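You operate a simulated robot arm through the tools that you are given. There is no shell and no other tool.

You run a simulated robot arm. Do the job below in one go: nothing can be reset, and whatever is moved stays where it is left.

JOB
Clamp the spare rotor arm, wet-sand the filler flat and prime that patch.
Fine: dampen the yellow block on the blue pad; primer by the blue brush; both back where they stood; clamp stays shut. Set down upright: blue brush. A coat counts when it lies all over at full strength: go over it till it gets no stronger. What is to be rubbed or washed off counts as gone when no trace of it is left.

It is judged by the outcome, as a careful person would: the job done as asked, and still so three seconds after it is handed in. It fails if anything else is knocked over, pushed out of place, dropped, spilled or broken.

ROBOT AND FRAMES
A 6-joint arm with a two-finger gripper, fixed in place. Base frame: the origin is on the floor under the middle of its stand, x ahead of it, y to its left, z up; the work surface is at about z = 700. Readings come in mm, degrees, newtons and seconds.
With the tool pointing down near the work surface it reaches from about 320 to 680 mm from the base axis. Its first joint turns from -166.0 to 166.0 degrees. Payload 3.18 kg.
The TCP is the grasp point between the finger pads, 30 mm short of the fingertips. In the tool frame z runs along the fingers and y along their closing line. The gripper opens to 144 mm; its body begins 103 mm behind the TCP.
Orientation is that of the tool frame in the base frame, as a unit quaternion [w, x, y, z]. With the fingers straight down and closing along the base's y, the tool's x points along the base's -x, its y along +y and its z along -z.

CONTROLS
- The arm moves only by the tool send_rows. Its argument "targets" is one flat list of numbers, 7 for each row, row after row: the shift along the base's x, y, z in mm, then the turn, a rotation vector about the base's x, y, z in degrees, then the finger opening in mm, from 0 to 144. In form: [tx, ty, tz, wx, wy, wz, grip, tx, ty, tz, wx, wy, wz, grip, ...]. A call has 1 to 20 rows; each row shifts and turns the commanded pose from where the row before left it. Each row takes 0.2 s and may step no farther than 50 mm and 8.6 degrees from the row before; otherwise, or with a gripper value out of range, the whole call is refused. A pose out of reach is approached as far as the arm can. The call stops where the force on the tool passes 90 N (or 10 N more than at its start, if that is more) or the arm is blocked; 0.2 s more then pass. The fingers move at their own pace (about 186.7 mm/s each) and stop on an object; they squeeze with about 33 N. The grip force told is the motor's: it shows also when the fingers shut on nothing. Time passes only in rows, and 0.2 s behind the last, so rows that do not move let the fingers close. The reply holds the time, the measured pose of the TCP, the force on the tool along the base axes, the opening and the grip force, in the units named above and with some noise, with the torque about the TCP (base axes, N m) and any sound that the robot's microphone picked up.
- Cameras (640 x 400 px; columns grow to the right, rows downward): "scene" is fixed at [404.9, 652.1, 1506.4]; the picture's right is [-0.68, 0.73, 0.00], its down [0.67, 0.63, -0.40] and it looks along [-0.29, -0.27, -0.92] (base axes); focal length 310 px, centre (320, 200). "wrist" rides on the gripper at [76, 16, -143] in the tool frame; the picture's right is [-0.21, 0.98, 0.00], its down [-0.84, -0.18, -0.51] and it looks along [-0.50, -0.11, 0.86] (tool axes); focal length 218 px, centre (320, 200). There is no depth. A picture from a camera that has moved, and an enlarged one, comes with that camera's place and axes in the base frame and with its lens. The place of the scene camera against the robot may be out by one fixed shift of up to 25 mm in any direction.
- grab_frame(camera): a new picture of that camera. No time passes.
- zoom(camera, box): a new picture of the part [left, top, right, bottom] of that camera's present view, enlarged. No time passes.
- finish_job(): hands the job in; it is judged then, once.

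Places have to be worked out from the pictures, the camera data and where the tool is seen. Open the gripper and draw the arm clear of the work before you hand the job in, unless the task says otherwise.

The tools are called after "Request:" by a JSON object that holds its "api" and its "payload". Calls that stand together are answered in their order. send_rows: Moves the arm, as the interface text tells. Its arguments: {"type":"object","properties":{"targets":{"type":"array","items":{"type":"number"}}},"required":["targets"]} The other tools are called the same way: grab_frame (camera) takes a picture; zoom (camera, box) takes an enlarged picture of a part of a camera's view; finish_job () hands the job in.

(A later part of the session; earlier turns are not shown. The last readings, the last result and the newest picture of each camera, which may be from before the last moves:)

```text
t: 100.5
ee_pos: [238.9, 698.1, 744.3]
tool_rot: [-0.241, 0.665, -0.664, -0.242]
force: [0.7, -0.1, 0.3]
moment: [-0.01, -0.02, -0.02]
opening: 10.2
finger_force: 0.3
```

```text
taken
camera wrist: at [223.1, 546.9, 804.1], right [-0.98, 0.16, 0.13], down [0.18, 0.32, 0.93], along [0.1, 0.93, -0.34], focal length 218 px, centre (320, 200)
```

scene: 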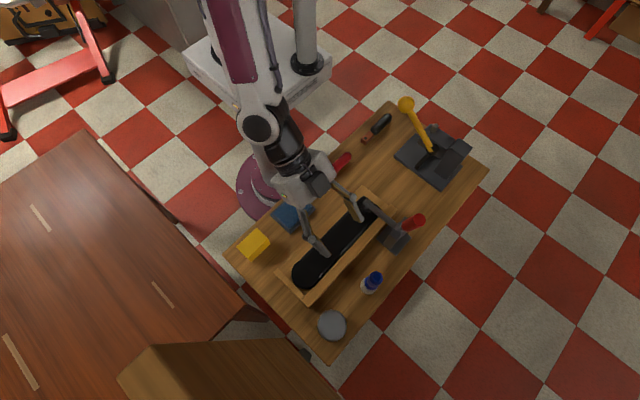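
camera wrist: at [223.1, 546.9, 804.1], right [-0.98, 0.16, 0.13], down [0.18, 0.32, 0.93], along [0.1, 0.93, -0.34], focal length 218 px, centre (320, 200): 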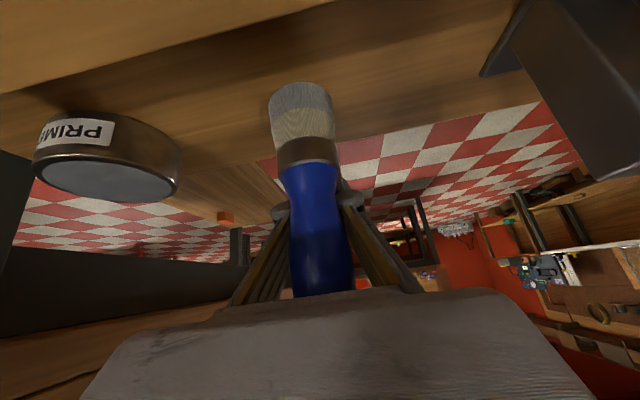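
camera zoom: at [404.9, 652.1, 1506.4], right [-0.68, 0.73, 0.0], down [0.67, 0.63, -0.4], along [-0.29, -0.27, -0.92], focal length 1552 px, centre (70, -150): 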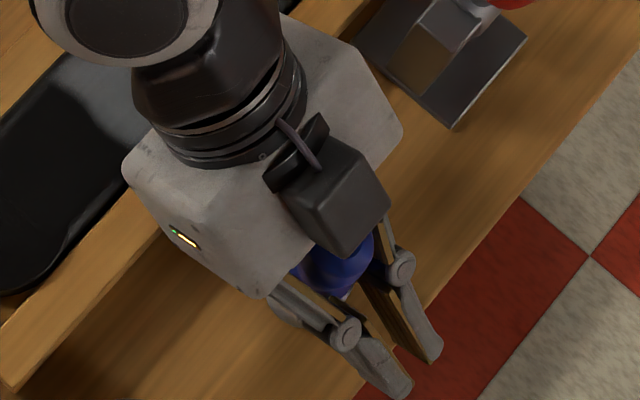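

The brush's foot is at bench level, and it stands between the finger links at about (238, 660). I open the fingers and check before moving away.

Request:
{"api": "send_rows", "payload": {"targets": [0, 0, 0, 0, 0, 0, 30, 0, 0, 0, 0, 0, 0, 50, 0, 0, 0, 0, 0, 0, 80, 0, 0, 0, 0, 0, 0, 80]}}

Request:
{"api": "grab_frame", "payload": {"camera": "wrist"}}

Request:
{"api": "zoom", "payload": {"camera": "scene", "box": [320, 230, 420, 310]}}

```text
t: 101.5
ee_pos: [238.6, 699.0, 745.5]
tool_rot: [-0.241, 0.665, -0.664, -0.242]
force: [-0.6, 0.5, -0.3]
moment: [0.01, -0.01, 0.0]
opening: 80.0
finger_force: 0.1
```

```text
taken
camera wrist: at [223.2, 547.3, 804.8], right [-0.98, 0.16, 0.13], down [0.18, 0.32, 0.93], along [0.1, 0.93, -0.34], focal length 218 px, centre (320, 200)
```

wrist: 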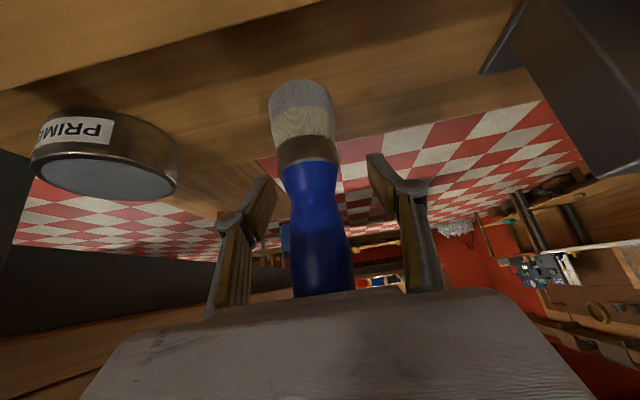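

```text
5.00 times, centred on (370, 270) of scene
camera zoom: at [404.9, 652.1, 1506.4], right [-0.68, 0.73, 0.0], down [0.67, 0.63, -0.4], along [-0.29, -0.27, -0.92], focal length 1552 px, centre (70, -150)
```

zoom: 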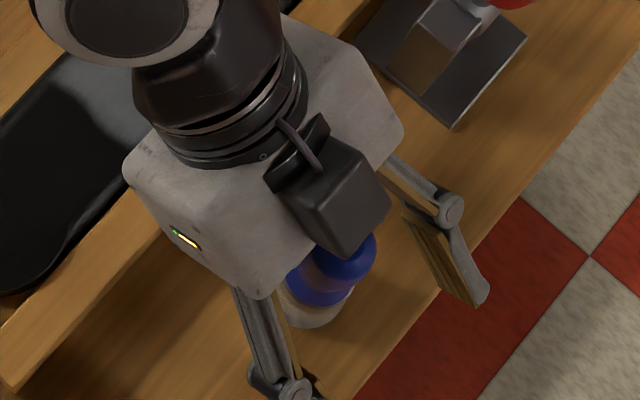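

The brush stands upright on its own. I retreat straight back along the tool axis and look.

Request:
{"api": "send_rows", "payload": {"targets": [0, -13, 16, 0, 0, 0, 80, 0, -25, 30, 0, 0, 0, 80, 0, -26, 31, 0, 0, 0, 80, 0, -25, 20, 0, 0, 0, 80]}}

Request:
{"api": "grab_frame", "payload": {"camera": "wrist"}}

Request:
{"api": "zoom", "payload": {"camera": "scene", "box": [300, 210, 440, 330]}}

Request:
{"api": "zoom", "payload": {"camera": "scene", "box": [318, 210, 378, 260]}}

```text
t: 102.5
ee_pos: [239.7, 606.7, 846.7]
tool_rot: [-0.239, 0.666, -0.664, -0.241]
force: [1.2, 0.0, -0.1]
moment: [-0.01, 0.04, 0.01]
opening: 80.3
finger_force: 0.2
```

```text
taken
camera wrist: at [224.2, 455.5, 905.5], right [-0.98, 0.16, 0.14], down [0.18, 0.32, 0.93], along [0.1, 0.93, -0.34], focal length 218 px, centre (320, 200)
```

wrist: 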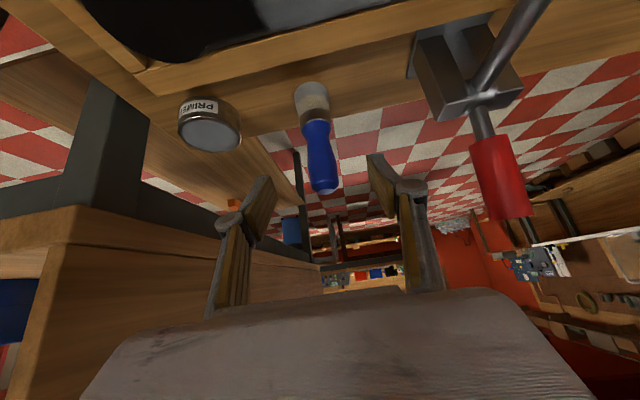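

```text
3.33 times, centred on (370, 270) of scene
camera zoom: at [404.9, 652.1, 1506.4], right [-0.68, 0.73, 0.0], down [0.67, 0.63, -0.4], along [-0.29, -0.27, -0.92], focal length 1034 px, centre (153, -33)
```

zoom: 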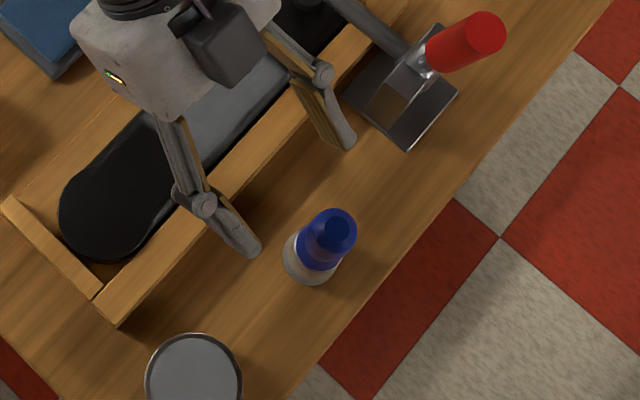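

```text
8.00 times, centred on (348, 235) of scene
camera zoom: at [404.9, 652.1, 1506.4], right [-0.68, 0.73, 0.0], down [0.67, 0.63, -0.4], along [-0.29, -0.27, -0.92], focal length 2482 px, centre (96, -80)
```

zoom: 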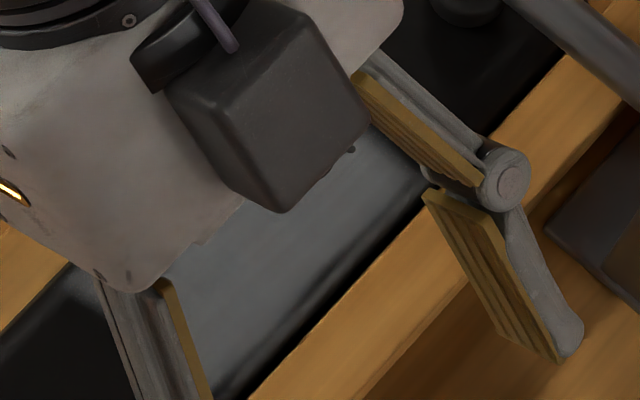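

The brush is upright within ~4 mm of home. I zoom in to line up a new, lower grasp on the ferrule.

Request:
{"api": "zoom", "payload": {"camera": "wrist", "box": [270, 75, 370, 205]}}

```text
3.08 times, centred on (320, 140) of wrist
camera zoom: at [224.2, 455.5, 905.5], right [-0.98, 0.16, 0.14], down [0.18, 0.32, 0.93], along [0.1, 0.93, -0.34], focal length 672 px, centre (320, 385)
```

zoom: 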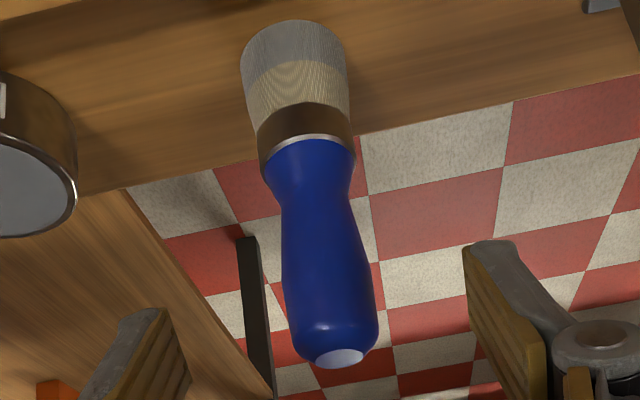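

Ferrule is at z≈732–747 and the axis at about (239, 664). I go to the lower pre-grasp pose and then advance along the tool axis to TCP z≈746.

Request:
{"api": "send_rows", "payload": {"targets": [-0.5, -7, -24, 0, 0, 0, 80, 0, 25.7, -30.6, 0, 0, 0, 80, 0, 25.7, -30.6, 0, 0, 0, 80, 0, 9, -10, 0, 0, 0, 80, 0, 0, 0, 0, 0, 0, 80]}}

Request:
{"api": "zoom", "payload": {"camera": "wrist", "box": [200, 80, 440, 300]}}

```text
t: 103.7
ee_pos: [242.5, 663.1, 748.5]
tool_rot: [-0.241, 0.665, -0.664, -0.242]
force: [-0.4, 0.3, 0.0]
moment: [-0.02, -0.01, -0.01]
opening: 80.0
finger_force: 0.0
```

```text
1.82 times, centred on (320, 190) of wrist
camera zoom: at [225.2, 511.7, 807.7], right [-0.98, 0.16, 0.13], down [0.18, 0.32, 0.93], along [0.1, 0.93, -0.34], focal length 397 px, centre (320, 218)
```

zoom: 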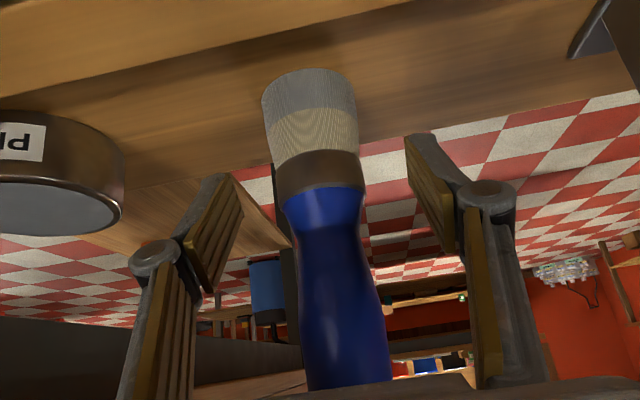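

The TCP sits at the ring level; I lower 6 mm so the pads close on the straight ferrule, then close gradually.

Request:
{"api": "send_rows", "payload": {"targets": [-1, 0.5, -6, 0, 0, 0, 80, 0, 0, 0, 0, 0, 0, 60, 0, 0, 0, 0, 0, 0, 42, 0, 0, 0, 0, 0, 0, 20, 0, 0, 0, 0, 0, 0, 20, 0, 0, 0, 0, 0, 0, 20]}}

Request:
{"api": "zoom", "payload": {"camera": "wrist", "box": [200, 80, 440, 300]}}

Request:
{"api": "zoom", "payload": {"camera": "scene", "box": [300, 210, 440, 330]}}

```text
t: 105.1
ee_pos: [240.4, 662.7, 743.6]
tool_rot: [-0.241, 0.665, -0.664, -0.242]
force: [-0.6, 0.2, 0.4]
moment: [0.02, -0.02, -0.01]
opening: 35.5
finger_force: 33.4
```

```text
1.82 times, centred on (320, 190) of wrist
camera zoom: at [223.7, 511.3, 802.3], right [-0.98, 0.16, 0.13], down [0.18, 0.32, 0.93], along [0.1, 0.93, -0.34], focal length 397 px, centre (320, 218)
```

zoom: 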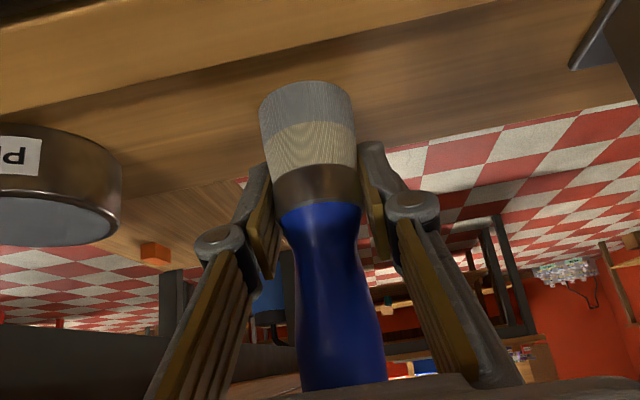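

```text
3.33 times, centred on (370, 270) of scene
camera zoom: at [404.9, 652.1, 1506.4], right [-0.68, 0.73, 0.0], down [0.67, 0.63, -0.4], along [-0.29, -0.27, -0.92], focal length 1034 px, centre (153, -33)
```

zoom: 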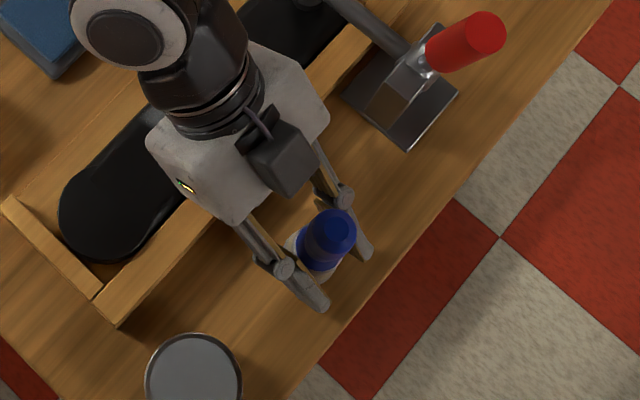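

Gripped on the ferrule at 35.5 mm, with the foot about 44 mm below the TCP. I lift it and go back to the tin to reload.

Request:
{"api": "send_rows", "payload": {"targets": [0, 0, 10, 0, 0, 0, 20, 0, 0, 25, 0, 0, 0, 20, 0, 0, 25, 0, 0, 0, 20, 32, -2.5, 0, 0, 0, 0, 20, 31, -2.5, 0, 0, 0, 0, 20, 31, -2.5, 0, 0, 0, 0, 20, 31, -2.5, 0, 0, 0, 0, 20, 0, 0, 0, 0, 0, 0, 20]}}

Request:
{"api": "zoom", "payload": {"camera": "wrist", "box": [220, 10, 420, 150]}}

```text
t: 106.9
ee_pos: [366.7, 651.1, 802.4]
tool_rot: [0.241, -0.665, 0.665, 0.242]
force: [-0.5, 0.1, -0.4]
moment: [-0.01, 0.01, 0.02]
opening: 35.6
finger_force: 33.1
```

```text
2.86 times, centred on (320, 80) of wrist
camera zoom: at [350.2, 500.7, 860.9], right [-0.98, 0.16, 0.13], down [0.18, 0.32, 0.93], along [0.1, 0.93, -0.34], focal length 624 px, centre (320, 543)
```

zoom: 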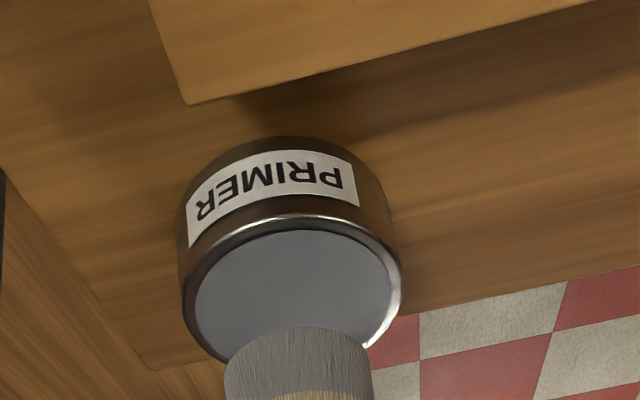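

Centred over the tin within 2 mm. I lower toward the paint and approach contact slowly.

Request:
{"api": "send_rows", "payload": {"targets": [-1, 1, -18, 0, 0, 0, 20, 0, 0, -8, 0, 0, 0, 20, 0, 0, -3, 0, 0, 0, 20, 0, 0, -1.5, 0, 0, 0, 20]}}

Request:
{"api": "zoom", "payload": {"camera": "wrist", "box": [220, 10, 420, 150]}}

```text
t: 107.9
ee_pos: [364.1, 654.4, 772.6]
tool_rot: [-0.243, 0.664, -0.664, -0.242]
force: [0.9, -0.4, 1.1]
moment: [-0.06, -0.03, 0.0]
opening: 35.5
finger_force: 32.8
```

```text
2.86 times, centred on (320, 80) of wrist
camera zoom: at [348.1, 503.5, 832.3], right [-0.98, 0.16, 0.13], down [0.18, 0.32, 0.93], along [0.1, 0.93, -0.34], focal length 624 px, centre (320, 543)
```

zoom: 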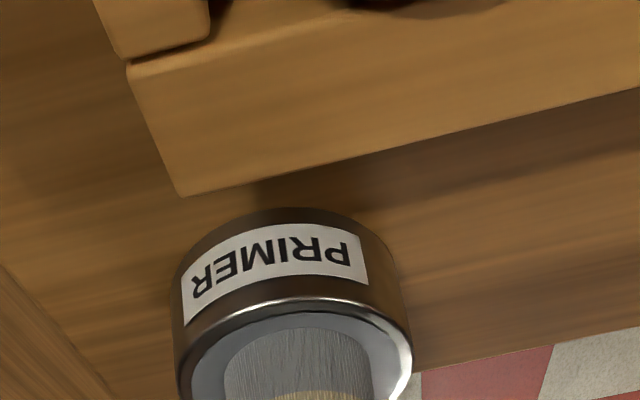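

Just touching the paint. I press 1.5 mm further, dwell briefly to load, then lift.

Request:
{"api": "send_rows", "payload": {"targets": [0, 0, -1.5, 0, 0, 0, 20, 0, 0, -1, 0, 0, 0, 20, 0, 0, 0, 0, 0, 0, 20, 0, 0, 0, 0, 0, 0, 20]}}

Request:
{"api": "send_rows", "payload": {"targets": [0, 0, 4, 0, 0, 0, 20, 0, 0, 15, 0, 0, 0, 20, 0, 0, 30, 0, 0, 0, 20, 0, 0, 20, 0, 0, 0, 20]}}

Request:
{"api": "grab_frame", "payload": {"camera": "wrist"}}

Request:
{"api": "zoom", "payload": {"camera": "scene", "box": [300, 195, 380, 275]}}

Request:
{"api": "zoom", "payload": {"camera": "scene", "box": [318, 215, 368, 255]}}

```text
t: 108.9
ee_pos: [363.5, 654.8, 774.0]
tool_rot: [-0.243, 0.664, -0.664, -0.243]
force: [2.8, 3.8, 25.3]
moment: [-0.06, -0.15, -0.04]
opening: 35.3
finger_force: 32.6
```

```text
t: 109.9
ee_pos: [362.7, 655.0, 839.8]
tool_rot: [-0.24, 0.665, -0.664, -0.242]
force: [0.1, -0.6, -0.8]
moment: [0.0, 0.0, -0.06]
opening: 35.3
finger_force: 33.2
```

```text
taken
camera wrist: at [345.7, 503.3, 899.1], right [-0.98, 0.16, 0.14], down [0.18, 0.32, 0.93], along [0.1, 0.93, -0.34], focal length 218 px, centre (320, 200)
```

wrist: 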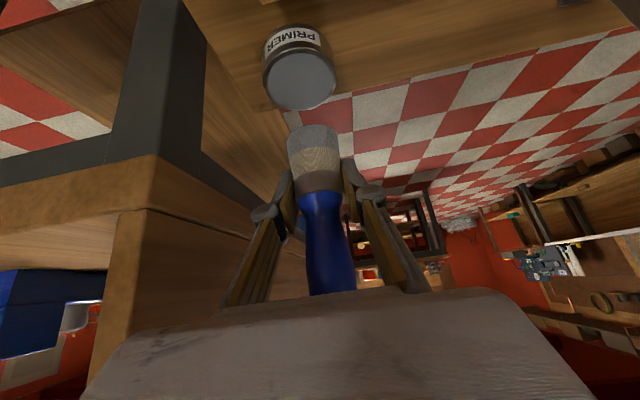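

```text
5.00 times, centred on (340, 235) of scene
camera zoom: at [404.9, 652.1, 1506.4], right [-0.68, 0.73, 0.0], down [0.67, 0.63, -0.4], along [-0.29, -0.27, -0.92], focal length 1552 px, centre (220, 25)
```

zoom: 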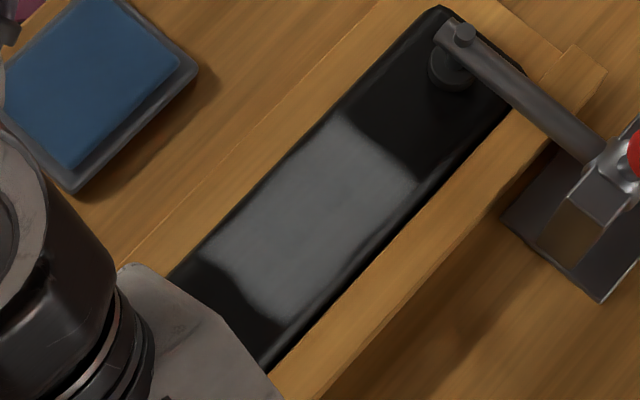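

```text
10.00 times, centred on (343, 235) of scene
camera zoom: at [404.9, 652.1, 1506.4], right [-0.68, 0.73, 0.0], down [0.67, 0.63, -0.4], along [-0.29, -0.27, -0.92], focal length 3103 px, centre (90, -150)
```

zoom: 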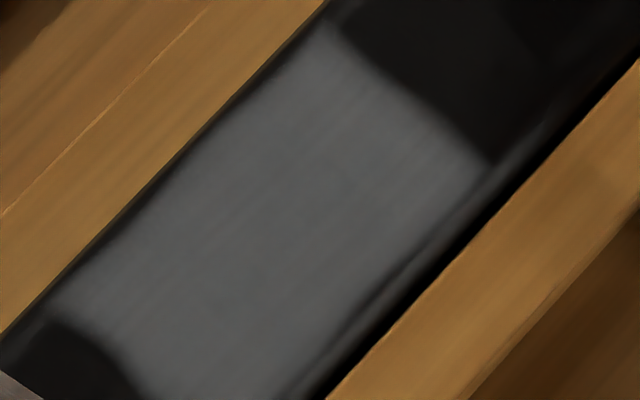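

The coat is now fairly even, and the brush is reloaded and seated. I carry it back over the patch for further passes with the foot right under the TCP.

Request:
{"api": "send_rows", "payload": {"targets": [-31, -26, -4, 0, 0, 0, 20, -31, -26, -4, 0, 0, 0, 20, -31, -26, -4, 0, 0, 0, 20, -31, -26, -4, 0, 0, 0, 20, -32, -28, -4, 0, 0, 0, 20, 0, 0, -15, 0, 0, 0, 20]}}

Request:
{"api": "zoom", "payload": {"camera": "wrist", "box": [160, 20, 480, 220]}}

```text
t: 111.3
ee_pos: [207.0, 520.7, 803.1]
tool_rot: [-0.242, 0.665, -0.664, -0.242]
force: [0.4, 0.3, 0.0]
moment: [0.0, -0.01, 0.03]
opening: 35.6
finger_force: 32.7
```

```text
2.00 times, centred on (320, 120) of wrist
camera zoom: at [190.7, 370.0, 863.0], right [-0.98, 0.16, 0.13], down [0.18, 0.32, 0.93], along [0.1, 0.93, -0.34], focal length 436 px, centre (320, 360)
```

zoom: 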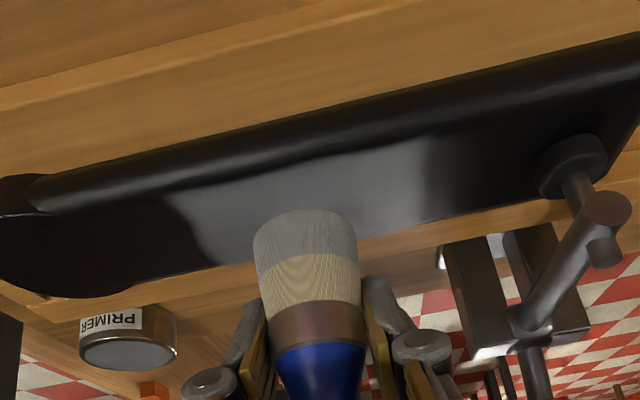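

The brush is well held. I lower it to contact at lane y≈520.

Request:
{"api": "send_rows", "payload": {"targets": [0, 0, -15, 0, 0, 0, 20, 0, 0, -6, 0, 0, 0, 20, 0, 0, -3, 0, 0, 0, 20]}}

```text
t: 112.1
ee_pos: [206.2, 521.8, 779.9]
tool_rot: [-0.242, 0.665, -0.664, -0.242]
force: [-0.7, -2.3, 3.7]
moment: [-0.1, -0.05, -0.01]
opening: 35.5
finger_force: 33.4
```

Light contact (3.7 N). I press 2 mm further and stroke along x: to 262, back to 152, and to the middle.

Request:
{"api": "send_rows", "payload": {"targets": [0, 0, -2, 0, 0, 0, 20, 9, 0, 0, 0, 0, 0, 20, 9, 0, 0, 0, 0, 0, 20, 9, 0, 0, 0, 0, 0, 20, 9, 0, 0, 0, 0, 0, 20, 9, 0, 0, 0, 0, 0, 20, 9, 0, 0, 0, 0, 0, 20, -9, 0, 0, 0, 0, 0, 20, -9, 0, 0, 0, 0, 0, 20, -9, 0, 0, 0, 0, 0, 20, -9, 0, 0, 0, 0, 0, 20, -9, 0, 0, 0, 0, 0, 20, -9, 0, 0, 0, 0, 0, 20, -9, 0, 0, 0, 0, 0, 20, -9, 0, 0, 0, 0, 0, 20, -9, 0, 0, 0, 0, 0, 20, -9, 0, 0, 0, 0, 0, 20, -9, 0, 0, 0, 0, 0, 20]}}

Request:
{"api": "zoom", "payload": {"camera": "scene", "box": [318, 215, 368, 255]}}

Request:
{"api": "zoom", "payload": {"camera": "wrist", "box": [160, 20, 480, 220]}}

```text
t: 115.9
ee_pos: [166.2, 527.2, 783.2]
tool_rot: [0.235, -0.665, 0.665, 0.244]
force: [0.8, 0.5, -1.2]
moment: [-0.05, -0.03, -0.02]
opening: 35.5
finger_force: 33.3
out of reach, approached as far as the arm can: row 17, 18
```

```text
10.00 times, centred on (343, 235) of scene
camera zoom: at [404.9, 652.1, 1506.4], right [-0.68, 0.73, 0.0], down [0.67, 0.63, -0.4], along [-0.29, -0.27, -0.92], focal length 3103 px, centre (90, -150)
```

zoom: 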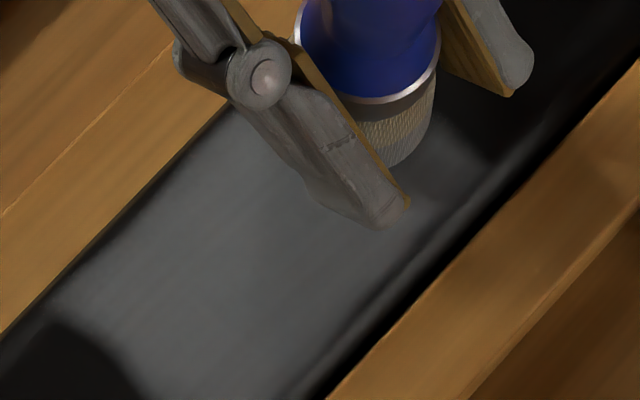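

```text
2.00 times, centred on (320, 120) of wrist
camera zoom: at [150.6, 375.3, 843.1], right [-0.98, 0.16, 0.14], down [0.19, 0.33, 0.93], along [0.1, 0.93, -0.35], focal length 436 px, centre (320, 360)
```

zoom: 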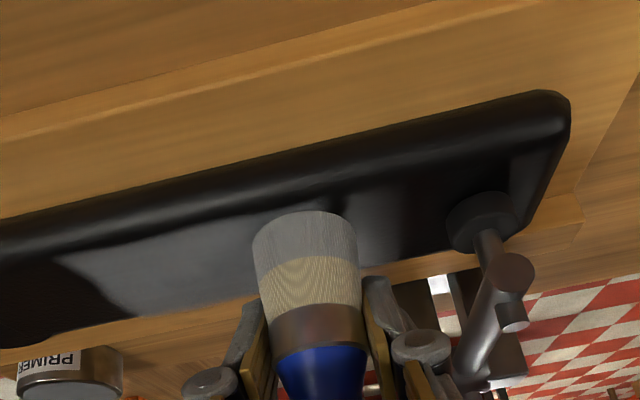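

At small x the arm hits a joint limit in this orientation. Rotating the tool about the vertical keeps the brush upright and moves the wrist away from that limit, so I lift, yaw +24°, and try the −x end again.

Request:
{"api": "send_rows", "payload": {"targets": [10, 0, 12, 0, 0, 0, 20, 0, 0, 0, 0, 0, 8, 20, 0, 0, 0, 0, 0, 8, 20, 0, 0, 0, 0, 0, 8, 20, -10, -3, 0, 0, 0, 0, 20, -8, -3, 0, 0, 0, 0, 20, 0, 0, 0, 0, 0, 0, 20]}}

Request:
{"api": "zoom", "payload": {"camera": "scene", "box": [300, 180, 420, 270]}}

Request:
{"api": "grab_frame", "payload": {"camera": "wrist"}}

```text
t: 117.5
ee_pos: [159.7, 521.6, 795.2]
tool_rot: [-0.185, 0.788, -0.512, -0.286]
force: [0.1, 0.0, -0.7]
moment: [0.0, 0.02, 0.01]
opening: 35.1
finger_force: 33.5
```

```text
4.44 times, centred on (360, 225) of scene
camera zoom: at [404.9, 652.1, 1506.4], right [-0.68, 0.73, 0.0], down [0.67, 0.63, -0.4], along [-0.29, -0.27, -0.92], focal length 1379 px, centre (142, 89)
```

zoom: 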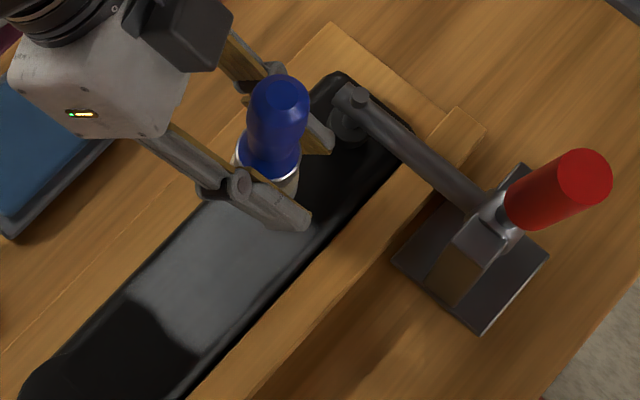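

```text
taken
camera wrist: at [204.9, 377.1, 854.7], right [-0.96, -0.25, 0.14], down [0.03, 0.37, 0.93], along [-0.28, 0.9, -0.34], focal length 218 px, centre (320, 200)
```

wrist: 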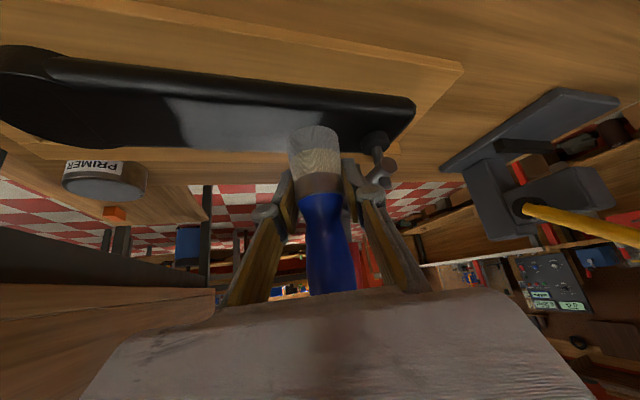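

The pose is reachable and clear of the clamp. I lower to contact here.

Request:
{"api": "send_rows", "payload": {"targets": [0, 0, -11, 0, 0, 0, 20, 0, 0, -4, 0, 0, 0, 20, 0, 0, -2, 0, 0, 0, 20]}}

```text
t: 118.3
ee_pos: [158.7, 522.4, 778.1]
tool_rot: [-0.186, 0.789, -0.511, -0.287]
force: [0.7, -0.4, 0.2]
moment: [0.04, 0.0, 0.02]
opening: 35.1
finger_force: 33.7
```

Request:
{"api": "send_rows", "payload": {"targets": [0, 0, -2, 0, 0, 0, 20, 0, 0, -1.5, 0, 0, 0, 20]}}

```text
t: 118.9
ee_pos: [157.7, 521.6, 776.1]
tool_rot: [-0.187, 0.788, -0.511, -0.287]
force: [-2.6, -4.6, 20.8]
moment: [-0.25, -0.25, -0.03]
opening: 35.1
finger_force: 33.3
```

Contact at 20 N. I ease slightly and do a full stroke to +x and back on this lane.

Request:
{"api": "send_rows", "payload": {"targets": [0, 0, 0.7, 0, 0, 0, 20, 11, 0, 0, 0, 0, 0, 20, 11, 0, 0, 0, 0, 0, 20, 11, 0, 0, 0, 0, 0, 20, 11, 0, 0, 0, 0, 0, 20, 11, 0, 0, 0, 0, 0, 20, 11, 0, 0, 0, 0, 0, 20, 11, 0, 0, 0, 0, 0, 20, 11, 0, 0, 0, 0, 0, 20, 11, 0, 0, 0, 0, 0, 20, 5, 0, 0, 0, 0, 0, 20, -11, 0, 0, 0, 0, 0, 20, -11, 0, 0, 0, 0, 0, 20, -11, 0, 0, 0, 0, 0, 20, -11, 0, 0, 0, 0, 0, 20, -11, 0, 0, 0, 0, 0, 20, -11, 0, 0, 0, 0, 0, 20, -11, 0, 0, 0, 0, 0, 20, -11, 0, 0, 0, 0, 0, 20, -11, 0, 0, 0, 0, 0, 20]}}

Request:
{"api": "zoom", "payload": {"camera": "scene", "box": [300, 195, 380, 275]}}

Request:
{"api": "grab_frame", "payload": {"camera": "wrist"}}

```text
t: 123.1
ee_pos: [165.5, 522.9, 775.8]
tool_rot: [-0.187, 0.788, -0.511, -0.286]
force: [6.7, -1.3, 20.8]
moment: [-0.08, -0.38, 0.0]
opening: 35.0
finger_force: 33.4
```

```text
5.00 times, centred on (340, 235) of scene
camera zoom: at [404.9, 652.1, 1506.4], right [-0.68, 0.73, 0.0], down [0.67, 0.63, -0.4], along [-0.29, -0.27, -0.92], focal length 1552 px, centre (220, 25)
```

zoom: 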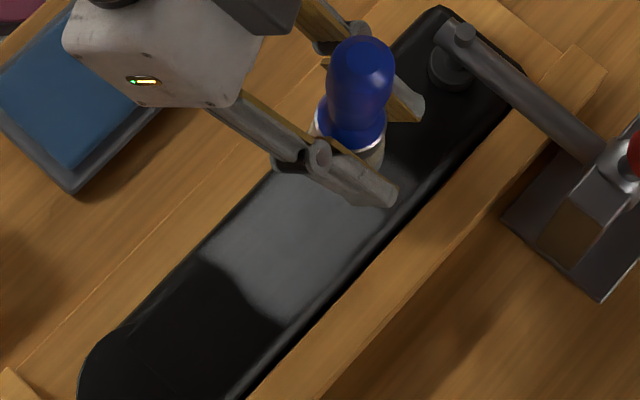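

```text
taken
camera wrist: at [211.3, 377.6, 835.5], right [-0.96, -0.25, 0.13], down [0.03, 0.36, 0.93], along [-0.28, 0.9, -0.34], focal length 218 px, centre (320, 200)
```

wrist: 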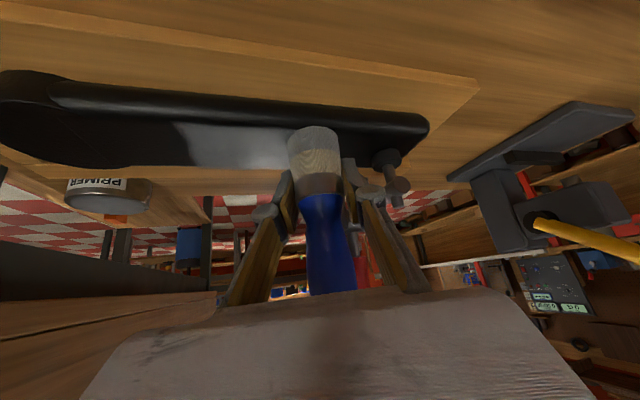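

The grip holds and the force is steady. Next the −y lane (y≈507): lift, shift, lower and stroke to +x.

Request:
{"api": "send_rows", "payload": {"targets": [-5, 0, 6, 0, 0, 0, 20, -3, -16, 0, 0, 0, 0, 20, 0, 0, -6, 0, 0, 0, 20, 11, 0, 0, 0, 0, 0, 20, 11, 0, 0, 0, 0, 0, 20, 11, 0, 0, 0, 0, 0, 20, 11, 0, 0, 0, 0, 0, 20, 11, 0, 0, 0, 0, 0, 20, 11, 0, 0, 0, 0, 0, 20, 11, 0, 0, 0, 0, 0, 20, 11, 0, 0, 0, 0, 0, 20, 11, 0, 0, 0, 0, 0, 20, 5, 0, 0, 0, 0, 0, 20]}}

Request:
{"api": "zoom", "payload": {"camera": "scene", "box": [300, 195, 380, 275]}}

```text
t: 125.9
ee_pos: [259.3, 504.7, 776.0]
tool_rot: [-0.186, 0.788, -0.512, -0.287]
force: [-3.8, 1.7, 12.2]
moment: [0.17, 0.05, 0.06]
opening: 35.1
finger_force: 32.4
```

```text
5.00 times, centred on (340, 235) of scene
camera zoom: at [404.9, 652.1, 1506.4], right [-0.68, 0.73, 0.0], down [0.67, 0.63, -0.4], along [-0.29, -0.27, -0.92], focal length 1552 px, centre (220, 25)
```

zoom: 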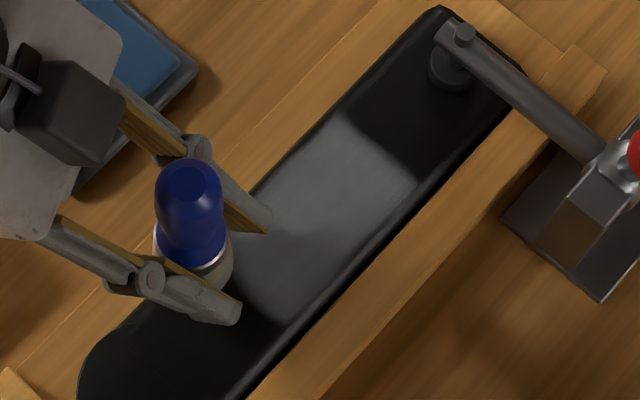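

Good contact along that lane (12 N). I sweep back along it to x≈157.

Request:
{"api": "send_rows", "payload": {"targets": [-11, 0, 0, 0, 0, 0, 20, -11, 0, 0, 0, 0, 0, 20, -11, 0, 0, 0, 0, 0, 20, -11, 0, 0, 0, 0, 0, 20, -11, 0, 0, 0, 0, 0, 20, -11, 0, 0, 0, 0, 0, 20, -11, 0, 0, 0, 0, 0, 20, -11, 0, 0, 0, 0, 0, 20, -11, 0, 0, 0, 0, 0, 20, -4, 0, 0, 0, 0, 0, 20]}}

Request:
{"api": "zoom", "payload": {"camera": "scene", "box": [300, 195, 380, 275]}}

```text
t: 128.1
ee_pos: [156.2, 505.9, 776.3]
tool_rot: [-0.185, 0.789, -0.512, -0.286]
force: [0.6, 0.3, -0.8]
moment: [-0.02, 0.0, 0.02]
opening: 35.2
finger_force: 32.6
```

```text
5.00 times, centred on (340, 235) of scene
camera zoom: at [404.9, 652.1, 1506.4], right [-0.68, 0.73, 0.0], down [0.67, 0.63, -0.4], along [-0.29, -0.27, -0.92], focal length 1552 px, centre (220, 25)
```

zoom: 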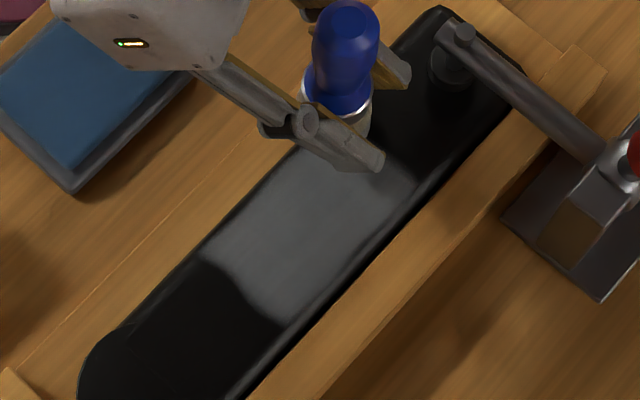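

Contact was lost toward the −x end of this lane; I lower 2.5 mm and redo the −x half.

Request:
{"api": "send_rows", "payload": {"targets": [0, 0, -2.5, 0, 0, 0, 20, 8, 0, 0, 0, 0, 0, 20, 10, 0, 0, 0, 0, 0, 20, 10, 0, 0, 0, 0, 0, 20, 10, 0, 0, 0, 0, 0, 20, -10, 0, 0, 0, 0, 0, 20, -10, 0, 0, 0, 0, 0, 20, -10, 0, 0, 0, 0, 0, 20, -8, 0, 0, 0, 0, 0, 20]}}

```text
t: 130.1
ee_pos: [156.5, 504.3, 774.1]
tool_rot: [-0.186, 0.788, -0.512, -0.286]
force: [9.7, -0.2, 24.3]
moment: [-0.08, -0.32, 0.02]
opening: 35.2
finger_force: 32.7
```

Solid contact there now. I lift and go to lane y≈536.

Request:
{"api": "send_rows", "payload": {"targets": [0, 0, 7, 0, 0, 0, 20, 0, 16, 0, 0, 0, 0, 20, 0, 15, 0, 0, 0, 0, 20, 0, 0, -5, 0, 0, 0, 20, 0, 0, -1, 0, 0, 0, 20]}}

```text
t: 131.3
ee_pos: [154.4, 535.5, 774.9]
tool_rot: [-0.185, 0.788, -0.512, -0.287]
force: [-2.0, 0.8, 6.5]
moment: [-0.11, 0.07, -0.05]
opening: 35.4
finger_force: 33.3
```

Request:
{"api": "send_rows", "payload": {"targets": [0, 0, -1.5, 0, 0, 0, 20, 11, 0, 0, 0, 0, 0, 20, 11, 0, 0, 0, 0, 0, 20, 11, 0, 0, 0, 0, 0, 20, 11, 0, 0, 0, 0, 0, 20, 11, 0, 0, 0, 0, 0, 20, 11, 0, 0, 0, 0, 0, 20, 11, 0, 0, 0, 0, 0, 20, 11, 0, 0, 0, 0, 0, 20, 11, 0, 0, 0, 0, 0, 20, 8, 0, 0, 0, 0, 0, 20]}}

Request:
{"api": "zoom", "payload": {"camera": "scene", "box": [300, 195, 380, 275]}}

```text
t: 133.7
ee_pos: [263.8, 536.5, 772.4]
tool_rot: [-0.185, 0.788, -0.512, -0.286]
force: [-2.0, 0.1, 6.4]
moment: [-0.02, 0.06, -0.04]
opening: 35.4
finger_force: 33.0
```

```text
5.00 times, centred on (340, 235) of scene
camera zoom: at [404.9, 652.1, 1506.4], right [-0.68, 0.73, 0.0], down [0.67, 0.63, -0.4], along [-0.29, -0.27, -0.92], focal length 1552 px, centre (220, 25)
```

zoom: 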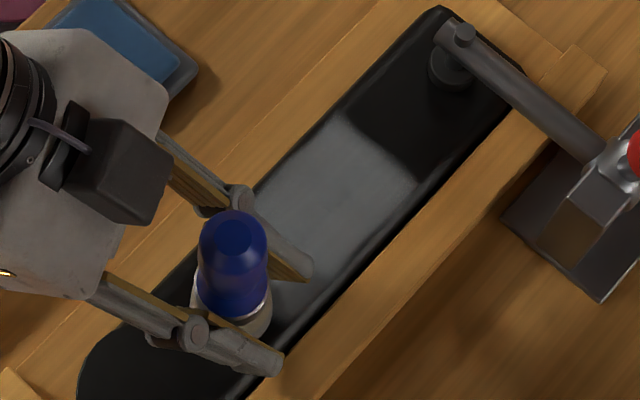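

Contact stays (6 N). I press 1 mm more and sweep back along y≈536.

Request:
{"api": "send_rows", "payload": {"targets": [0, 0, -1, 0, 0, 0, 20, -11, 0, 0, 0, 0, 0, 20, -11, 0, 0, 0, 0, 0, 20, -11, 0, 0, 0, 0, 0, 20, -11, 0, 0, 0, 0, 0, 20, -11, 0, 0, 0, 0, 0, 20, -11, 0, 0, 0, 0, 0, 20, -11, 0, 0, 0, 0, 0, 20, -11, 0, 0, 0, 0, 0, 20, -11, 0, 0, 0, 0, 0, 20, -8, 0, 0, 0, 0, 0, 20]}}

Request:
{"api": "zoom", "payload": {"camera": "scene", "box": [300, 195, 380, 275]}}

```text
t: 136.1
ee_pos: [156.5, 536.7, 773.4]
tool_rot: [-0.187, 0.788, -0.512, -0.287]
force: [7.7, 0.2, 22.5]
moment: [-0.11, -0.32, 0.02]
opening: 35.1
finger_force: 33.2
```

```text
5.00 times, centred on (340, 235) of scene
camera zoom: at [404.9, 652.1, 1506.4], right [-0.68, 0.73, 0.0], down [0.67, 0.63, -0.4], along [-0.29, -0.27, -0.92], focal length 1552 px, centre (220, 25)
```

zoom: 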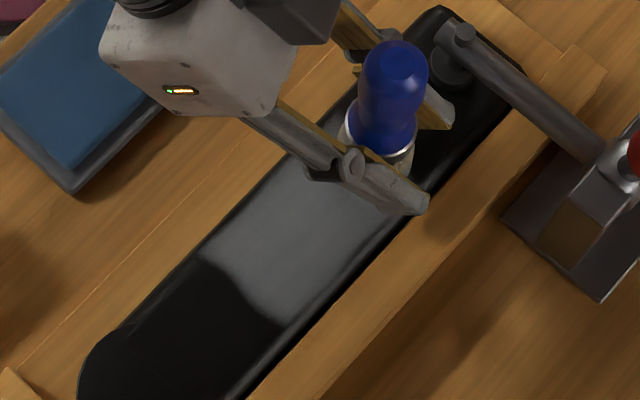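

Now the outermost +y lane (y≈547), watching for the fence.

Request:
{"api": "send_rows", "payload": {"targets": [0, 0, 6, 0, 0, 0, 20, 0, 11, 0, 0, 0, 0, 20, 0, 0, -5, 0, 0, 0, 20, 11, 0, -0.5, 0, 0, 0, 20, 11, 0, 0, 0, 0, 0, 20, 11, 0, 0, 0, 0, 0, 20, 11, 0, 0, 0, 0, 0, 20, 11, 0, 0, 0, 0, 0, 20, 11, 0, 0, 0, 0, 0, 20, 11, 0, 0, 0, 0, 0, 20, 11, 0, 0, 0, 0, 0, 20, 11, 0, 0, 0, 0, 0, 20, 5, 0, 0, 0, 0, 0, 20]}}

Request:
{"api": "zoom", "payload": {"camera": "scene", "box": [300, 195, 380, 275]}}

```text
t: 138.9
ee_pos: [259.8, 546.2, 772.9]
tool_rot: [-0.184, 0.789, -0.511, -0.287]
force: [-5.7, -1.0, 14.8]
moment: [0.0, 0.06, 0.0]
opening: 35.5
finger_force: 32.9
```

```text
5.00 times, centred on (340, 235) of scene
camera zoom: at [404.9, 652.1, 1506.4], right [-0.68, 0.73, 0.0], down [0.67, 0.63, -0.4], along [-0.29, -0.27, -0.92], focal length 1552 px, centre (220, 25)
```

zoom: 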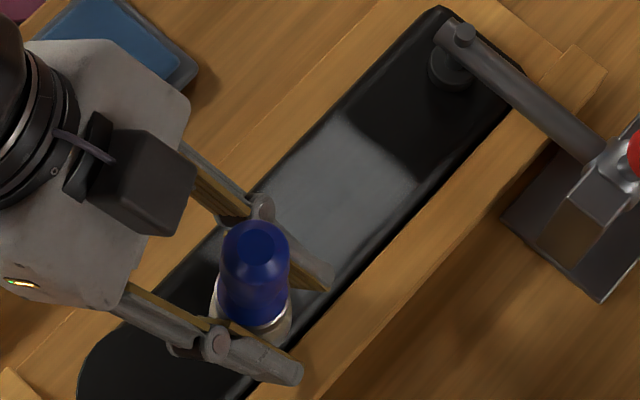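

Contact is good at 15 N with no fence obstruction. I lift off and step aside to inspect the whole coat.

Request:
{"api": "send_rows", "payload": {"targets": [0, 0, 20, 0, 0, 0, 20, 20, 0, 30, 0, 0, 0, 20, 35, 0, 10, 0, 0, 0, 20, 35, 0, 0, 0, 0, 0, 20]}}

Request:
{"api": "zoom", "payload": {"camera": "scene", "box": [318, 215, 368, 255]}}

Request:
{"api": "zoom", "payload": {"camera": "scene", "box": [300, 195, 380, 275]}}

Request:
{"api": "grab_frame", "payload": {"camera": "wrist"}}

```text
t: 139.9
ee_pos: [353.8, 546.5, 830.0]
tool_rot: [-0.186, 0.788, -0.512, -0.287]
force: [0.1, 0.7, -0.5]
moment: [-0.01, 0.03, 0.0]
opening: 35.3
finger_force: 33.3
```

```text
10.00 times, centred on (343, 235) of scene
camera zoom: at [404.9, 652.1, 1506.4], right [-0.68, 0.73, 0.0], down [0.67, 0.63, -0.4], along [-0.29, -0.27, -0.92], focal length 3103 px, centre (90, -150)
```

zoom: 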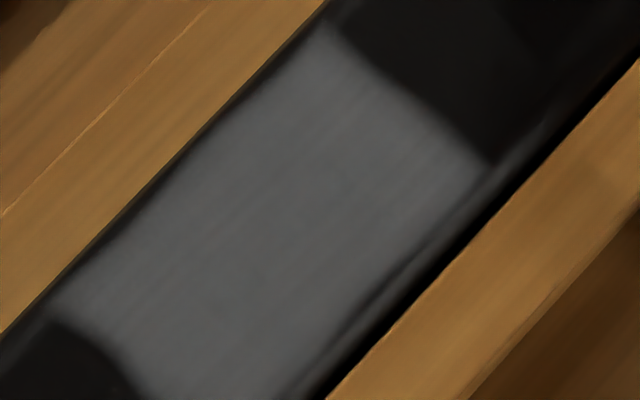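

```text
5.00 times, centred on (340, 235) of scene
camera zoom: at [404.9, 652.1, 1506.4], right [-0.68, 0.73, 0.0], down [0.67, 0.63, -0.4], along [-0.29, -0.27, -0.92], focal length 1552 px, centre (220, 25)
```

zoom: 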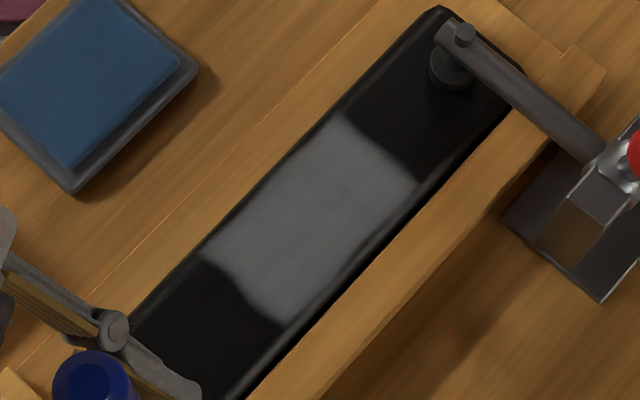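

```text
taken
camera wrist: at [399.0, 402.0, 889.5], right [-0.96, -0.25, 0.14], down [0.03, 0.37, 0.93], along [-0.29, 0.9, -0.34], focal length 218 px, centre (320, 200)
```

wrist: 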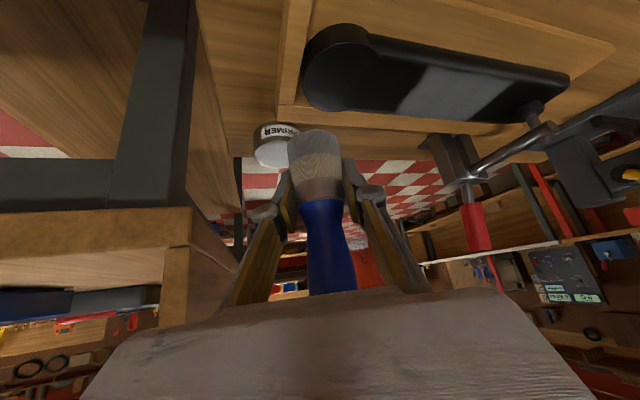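

The coat looks uniform and no stronger than before the last passes in most places. I zoom from the wrist side too to look for weak spots.

Request:
{"api": "zoom", "payload": {"camera": "wrist", "box": [360, 50, 560, 150]}}

Request:
{"api": "zoom", "payload": {"camera": "scene", "box": [323, 220, 353, 244]}}

Request:
{"api": "zoom", "payload": {"camera": "scene", "box": [335, 210, 365, 234]}}

```text
3.20 times, centred on (460, 100) of wrist
camera zoom: at [399.0, 402.0, 889.5], right [-0.96, -0.25, 0.14], down [0.03, 0.37, 0.93], along [-0.29, 0.9, -0.34], focal length 698 px, centre (-128, 520)
```

zoom: 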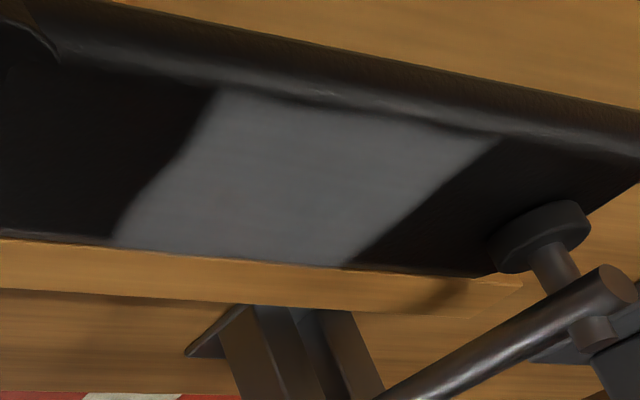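

```text
16.00 times, centred on (338, 232) of scene
camera zoom: at [404.9, 652.1, 1506.4], right [-0.68, 0.73, 0.0], down [0.67, 0.63, -0.4], along [-0.29, -0.27, -0.92], focal length 4965 px, centre (32, -312)
```

zoom: 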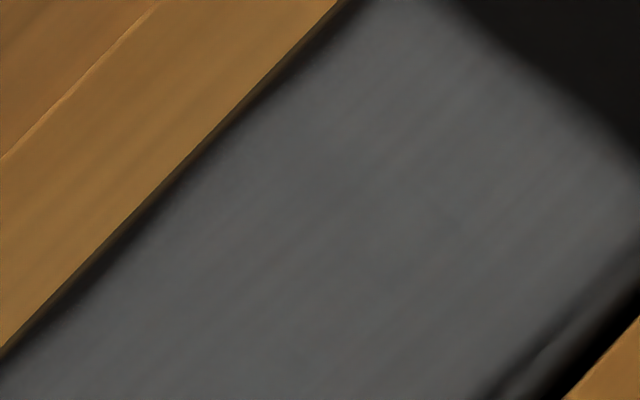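

```text
16.00 times, centred on (350, 222) of scene
camera zoom: at [404.9, 652.1, 1506.4], right [-0.68, 0.73, 0.0], down [0.67, 0.63, -0.4], along [-0.29, -0.27, -0.92], focal length 4965 px, centre (-160, -152)
```

zoom: 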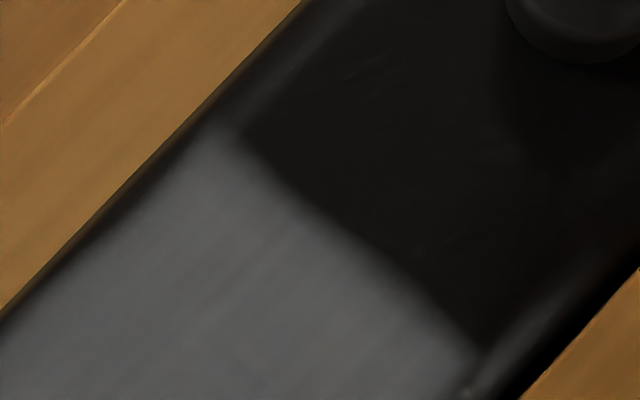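

The coat is even across the patch. As the job says to go over it until it gets no stronger, I make one more verifying cycle: back to the +x end at lane y≈512.

Request:
{"api": "send_rows", "payload": {"targets": [-35, -12, -5, 0, 0, 0, 20, -35, -12, -10, 0, 0, 0, 20, -20, -11, -15, 0, 0, 0, 20, 0, 0, -18, 0, 0, 0, 20, 0, 0, -4, 0, 0, 0, 20, 0, 0, -3, 0, 0, 0, 20]}}

```text
t: 141.3
ee_pos: [261.0, 511.6, 776.4]
tool_rot: [-0.185, 0.789, -0.512, -0.286]
force: [-0.4, 0.5, -0.7]
moment: [0.01, -0.02, -0.02]
opening: 35.2
finger_force: 32.8
```

Request:
{"api": "send_rows", "payload": {"targets": [0, 0, -3, 0, 0, 0, 20, 0, 0, -2, 0, 0, 0, 20, -11, 0, 0, 0, 0, 0, 20]}}

```text
t: 142.1
ee_pos: [250.4, 513.2, 773.3]
tool_rot: [-0.186, 0.788, -0.511, -0.287]
force: [1.9, 0.2, 3.5]
moment: [0.05, -0.14, 0.0]
opening: 35.4
finger_force: 32.6
```

Light contact; I press 1.5 mm more and stroke to −x, then back along y≈528 lane.

Request:
{"api": "send_rows", "payload": {"targets": [0, 0, -1.5, 0, 0, 0, 20, -11, 0, 0, 0, 0, 0, 20, -11, 0, 0, 0, 0, 0, 20, -11, 0, 0, 0, 0, 0, 20, -11, 0, 0, 0, 0, 0, 20, -11, 0, 0, 0, 0, 0, 20, -11, 0, 0, 0, 0, 0, 20, -11, 0, 0, 0, 0, 0, 20, -11, 0, 0, 0, 0, 0, 20, -6, 0, 0, 0, 0, 0, 20]}}

Request:
{"api": "send_rows", "payload": {"targets": [0, 0, 6, 0, 0, 0, 20, 0, 16, 0, 0, 0, 0, 20, 0, 0, -6, 0, 0, 0, 20, 11, 0, 0, 0, 0, 0, 20, 11, 0, 0, 0, 0, 0, 20, 11, 0, 0, 0, 0, 0, 20, 11, 0, 0, 0, 0, 0, 20, 11, 0, 0, 0, 0, 0, 20, 11, 0, 0, 0, 0, 0, 20, 11, 0, 0, 0, 0, 0, 20, 11, 0, 0, 0, 0, 0, 20, 11, 0, 0, 0, 0, 0, 20, 5, 0, 0, 0, 0, 0, 20]}}

Request:
{"api": "zoom", "payload": {"camera": "scene", "box": [300, 195, 380, 275]}}

```text
t: 144.3
ee_pos: [155.6, 513.1, 771.4]
tool_rot: [-0.187, 0.788, -0.511, -0.287]
force: [7.3, 0.8, 20.9]
moment: [0.02, -0.23, 0.01]
opening: 35.5
finger_force: 33.0
```

```text
t: 147.1
ee_pos: [260.2, 527.9, 771.9]
tool_rot: [-0.186, 0.788, -0.512, -0.286]
force: [-3.2, 0.9, 8.6]
moment: [-0.01, 0.06, 0.0]
opening: 35.6
finger_force: 32.6
```

```text
5.00 times, centred on (340, 235) of scene
camera zoom: at [404.9, 652.1, 1506.4], right [-0.68, 0.73, 0.0], down [0.67, 0.63, -0.4], along [-0.29, -0.27, -0.92], focal length 1552 px, centre (220, 25)
```

zoom: 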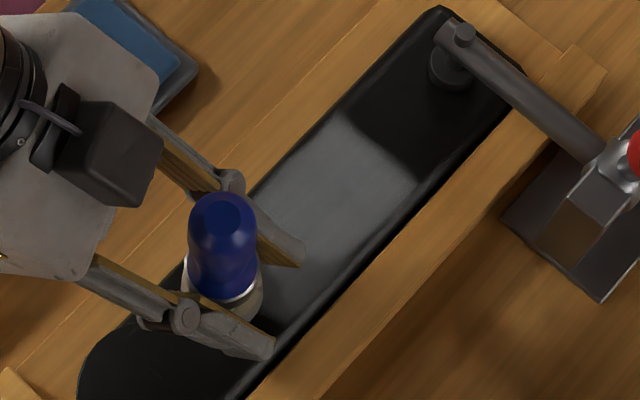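

Steady contact on both lanes. Last lane of this cycle: y≈544, stroking back toward −x.

Request:
{"api": "send_rows", "payload": {"targets": [3, 0, 6, 0, 0, 0, 20, 0, 16, 0, 0, 0, 0, 20, 0, 0, -6.5, 0, 0, 0, 20, -11, 0, 0, 0, 0, 0, 20, -11, 0, 0, 0, 0, 0, 20, -11, 0, 0, 0, 0, 0, 20, -11, 0, 0, 0, 0, 0, 20, -11, 0, 0, 0, 0, 0, 20, -11, 0, 0, 0, 0, 0, 20, -11, 0, 0, 0, 0, 0, 20, -11, 0, 0, 0, 0, 0, 20, -11, 0, 0, 0, 0, 0, 20, -8, 0, 0, 0, 0, 0, 20]}}

Request:
{"api": "send_rows", "payload": {"targets": [4, 0, 20, 0, 0, 0, 20, 30, 0, 35, 0, 0, 0, 20, 40, 10, 10, 0, 0, 0, 20, 40, 10, 0, 0, 0, 0, 20, 40, 10, 0, 0, 0, 0, 20]}}

Request:
{"api": "zoom", "payload": {"camera": "scene", "box": [318, 215, 368, 255]}}

Request:
{"api": "grab_frame", "payload": {"camera": "wrist"}}

Request:
{"api": "grab_frame", "payload": {"camera": "scene"}}

```text
t: 149.9
ee_pos: [156.5, 543.6, 769.8]
tool_rot: [-0.186, 0.789, -0.511, -0.287]
force: [8.1, 0.4, 21.8]
moment: [-0.07, -0.14, 0.03]
opening: 35.1
finger_force: 32.4
```

```text
t: 151.1
ee_pos: [309.8, 573.6, 836.7]
tool_rot: [-0.184, 0.789, -0.511, -0.288]
force: [-0.7, -0.2, -0.5]
moment: [-0.01, -0.01, 0.03]
opening: 35.7
finger_force: 33.8
```

```text
10.00 times, centred on (343, 235) of scene
camera zoom: at [404.9, 652.1, 1506.4], right [-0.68, 0.73, 0.0], down [0.67, 0.63, -0.4], along [-0.29, -0.27, -0.92], focal length 3103 px, centre (90, -150)
```

zoom: 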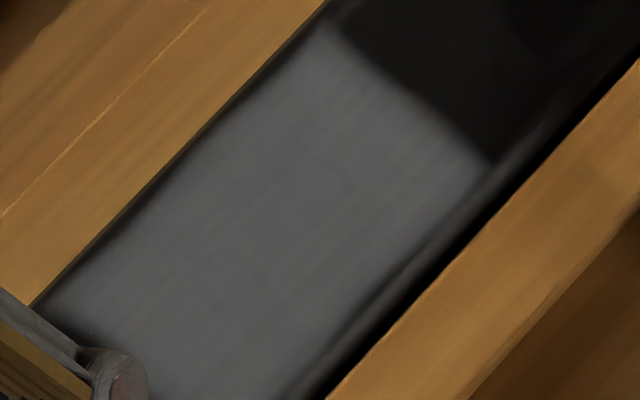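

```text
taken
camera wrist: at [355.9, 429.2, 896.1], right [-0.96, -0.25, 0.14], down [0.04, 0.37, 0.93], along [-0.28, 0.9, -0.34], focal length 218 px, centre (320, 200)
```

wrist: 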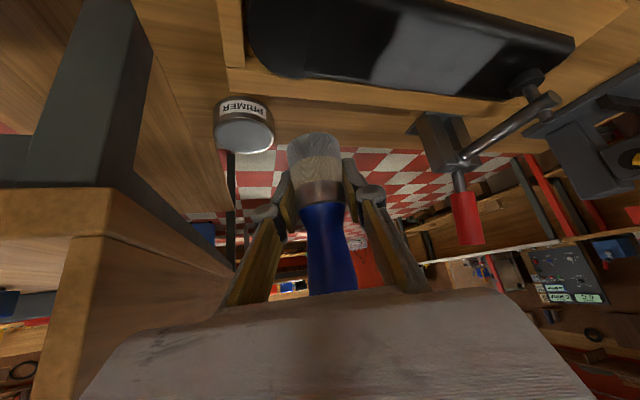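

```text
taken
```

scene: 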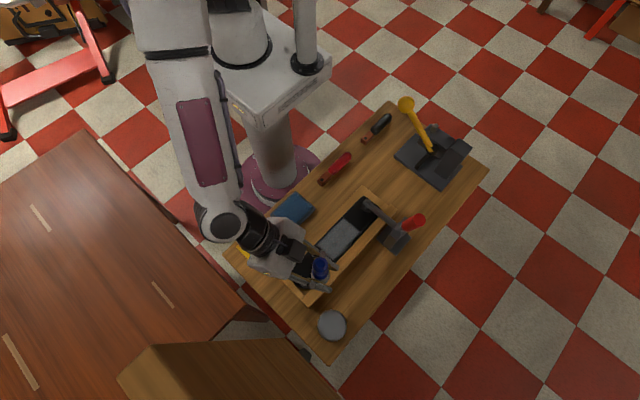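

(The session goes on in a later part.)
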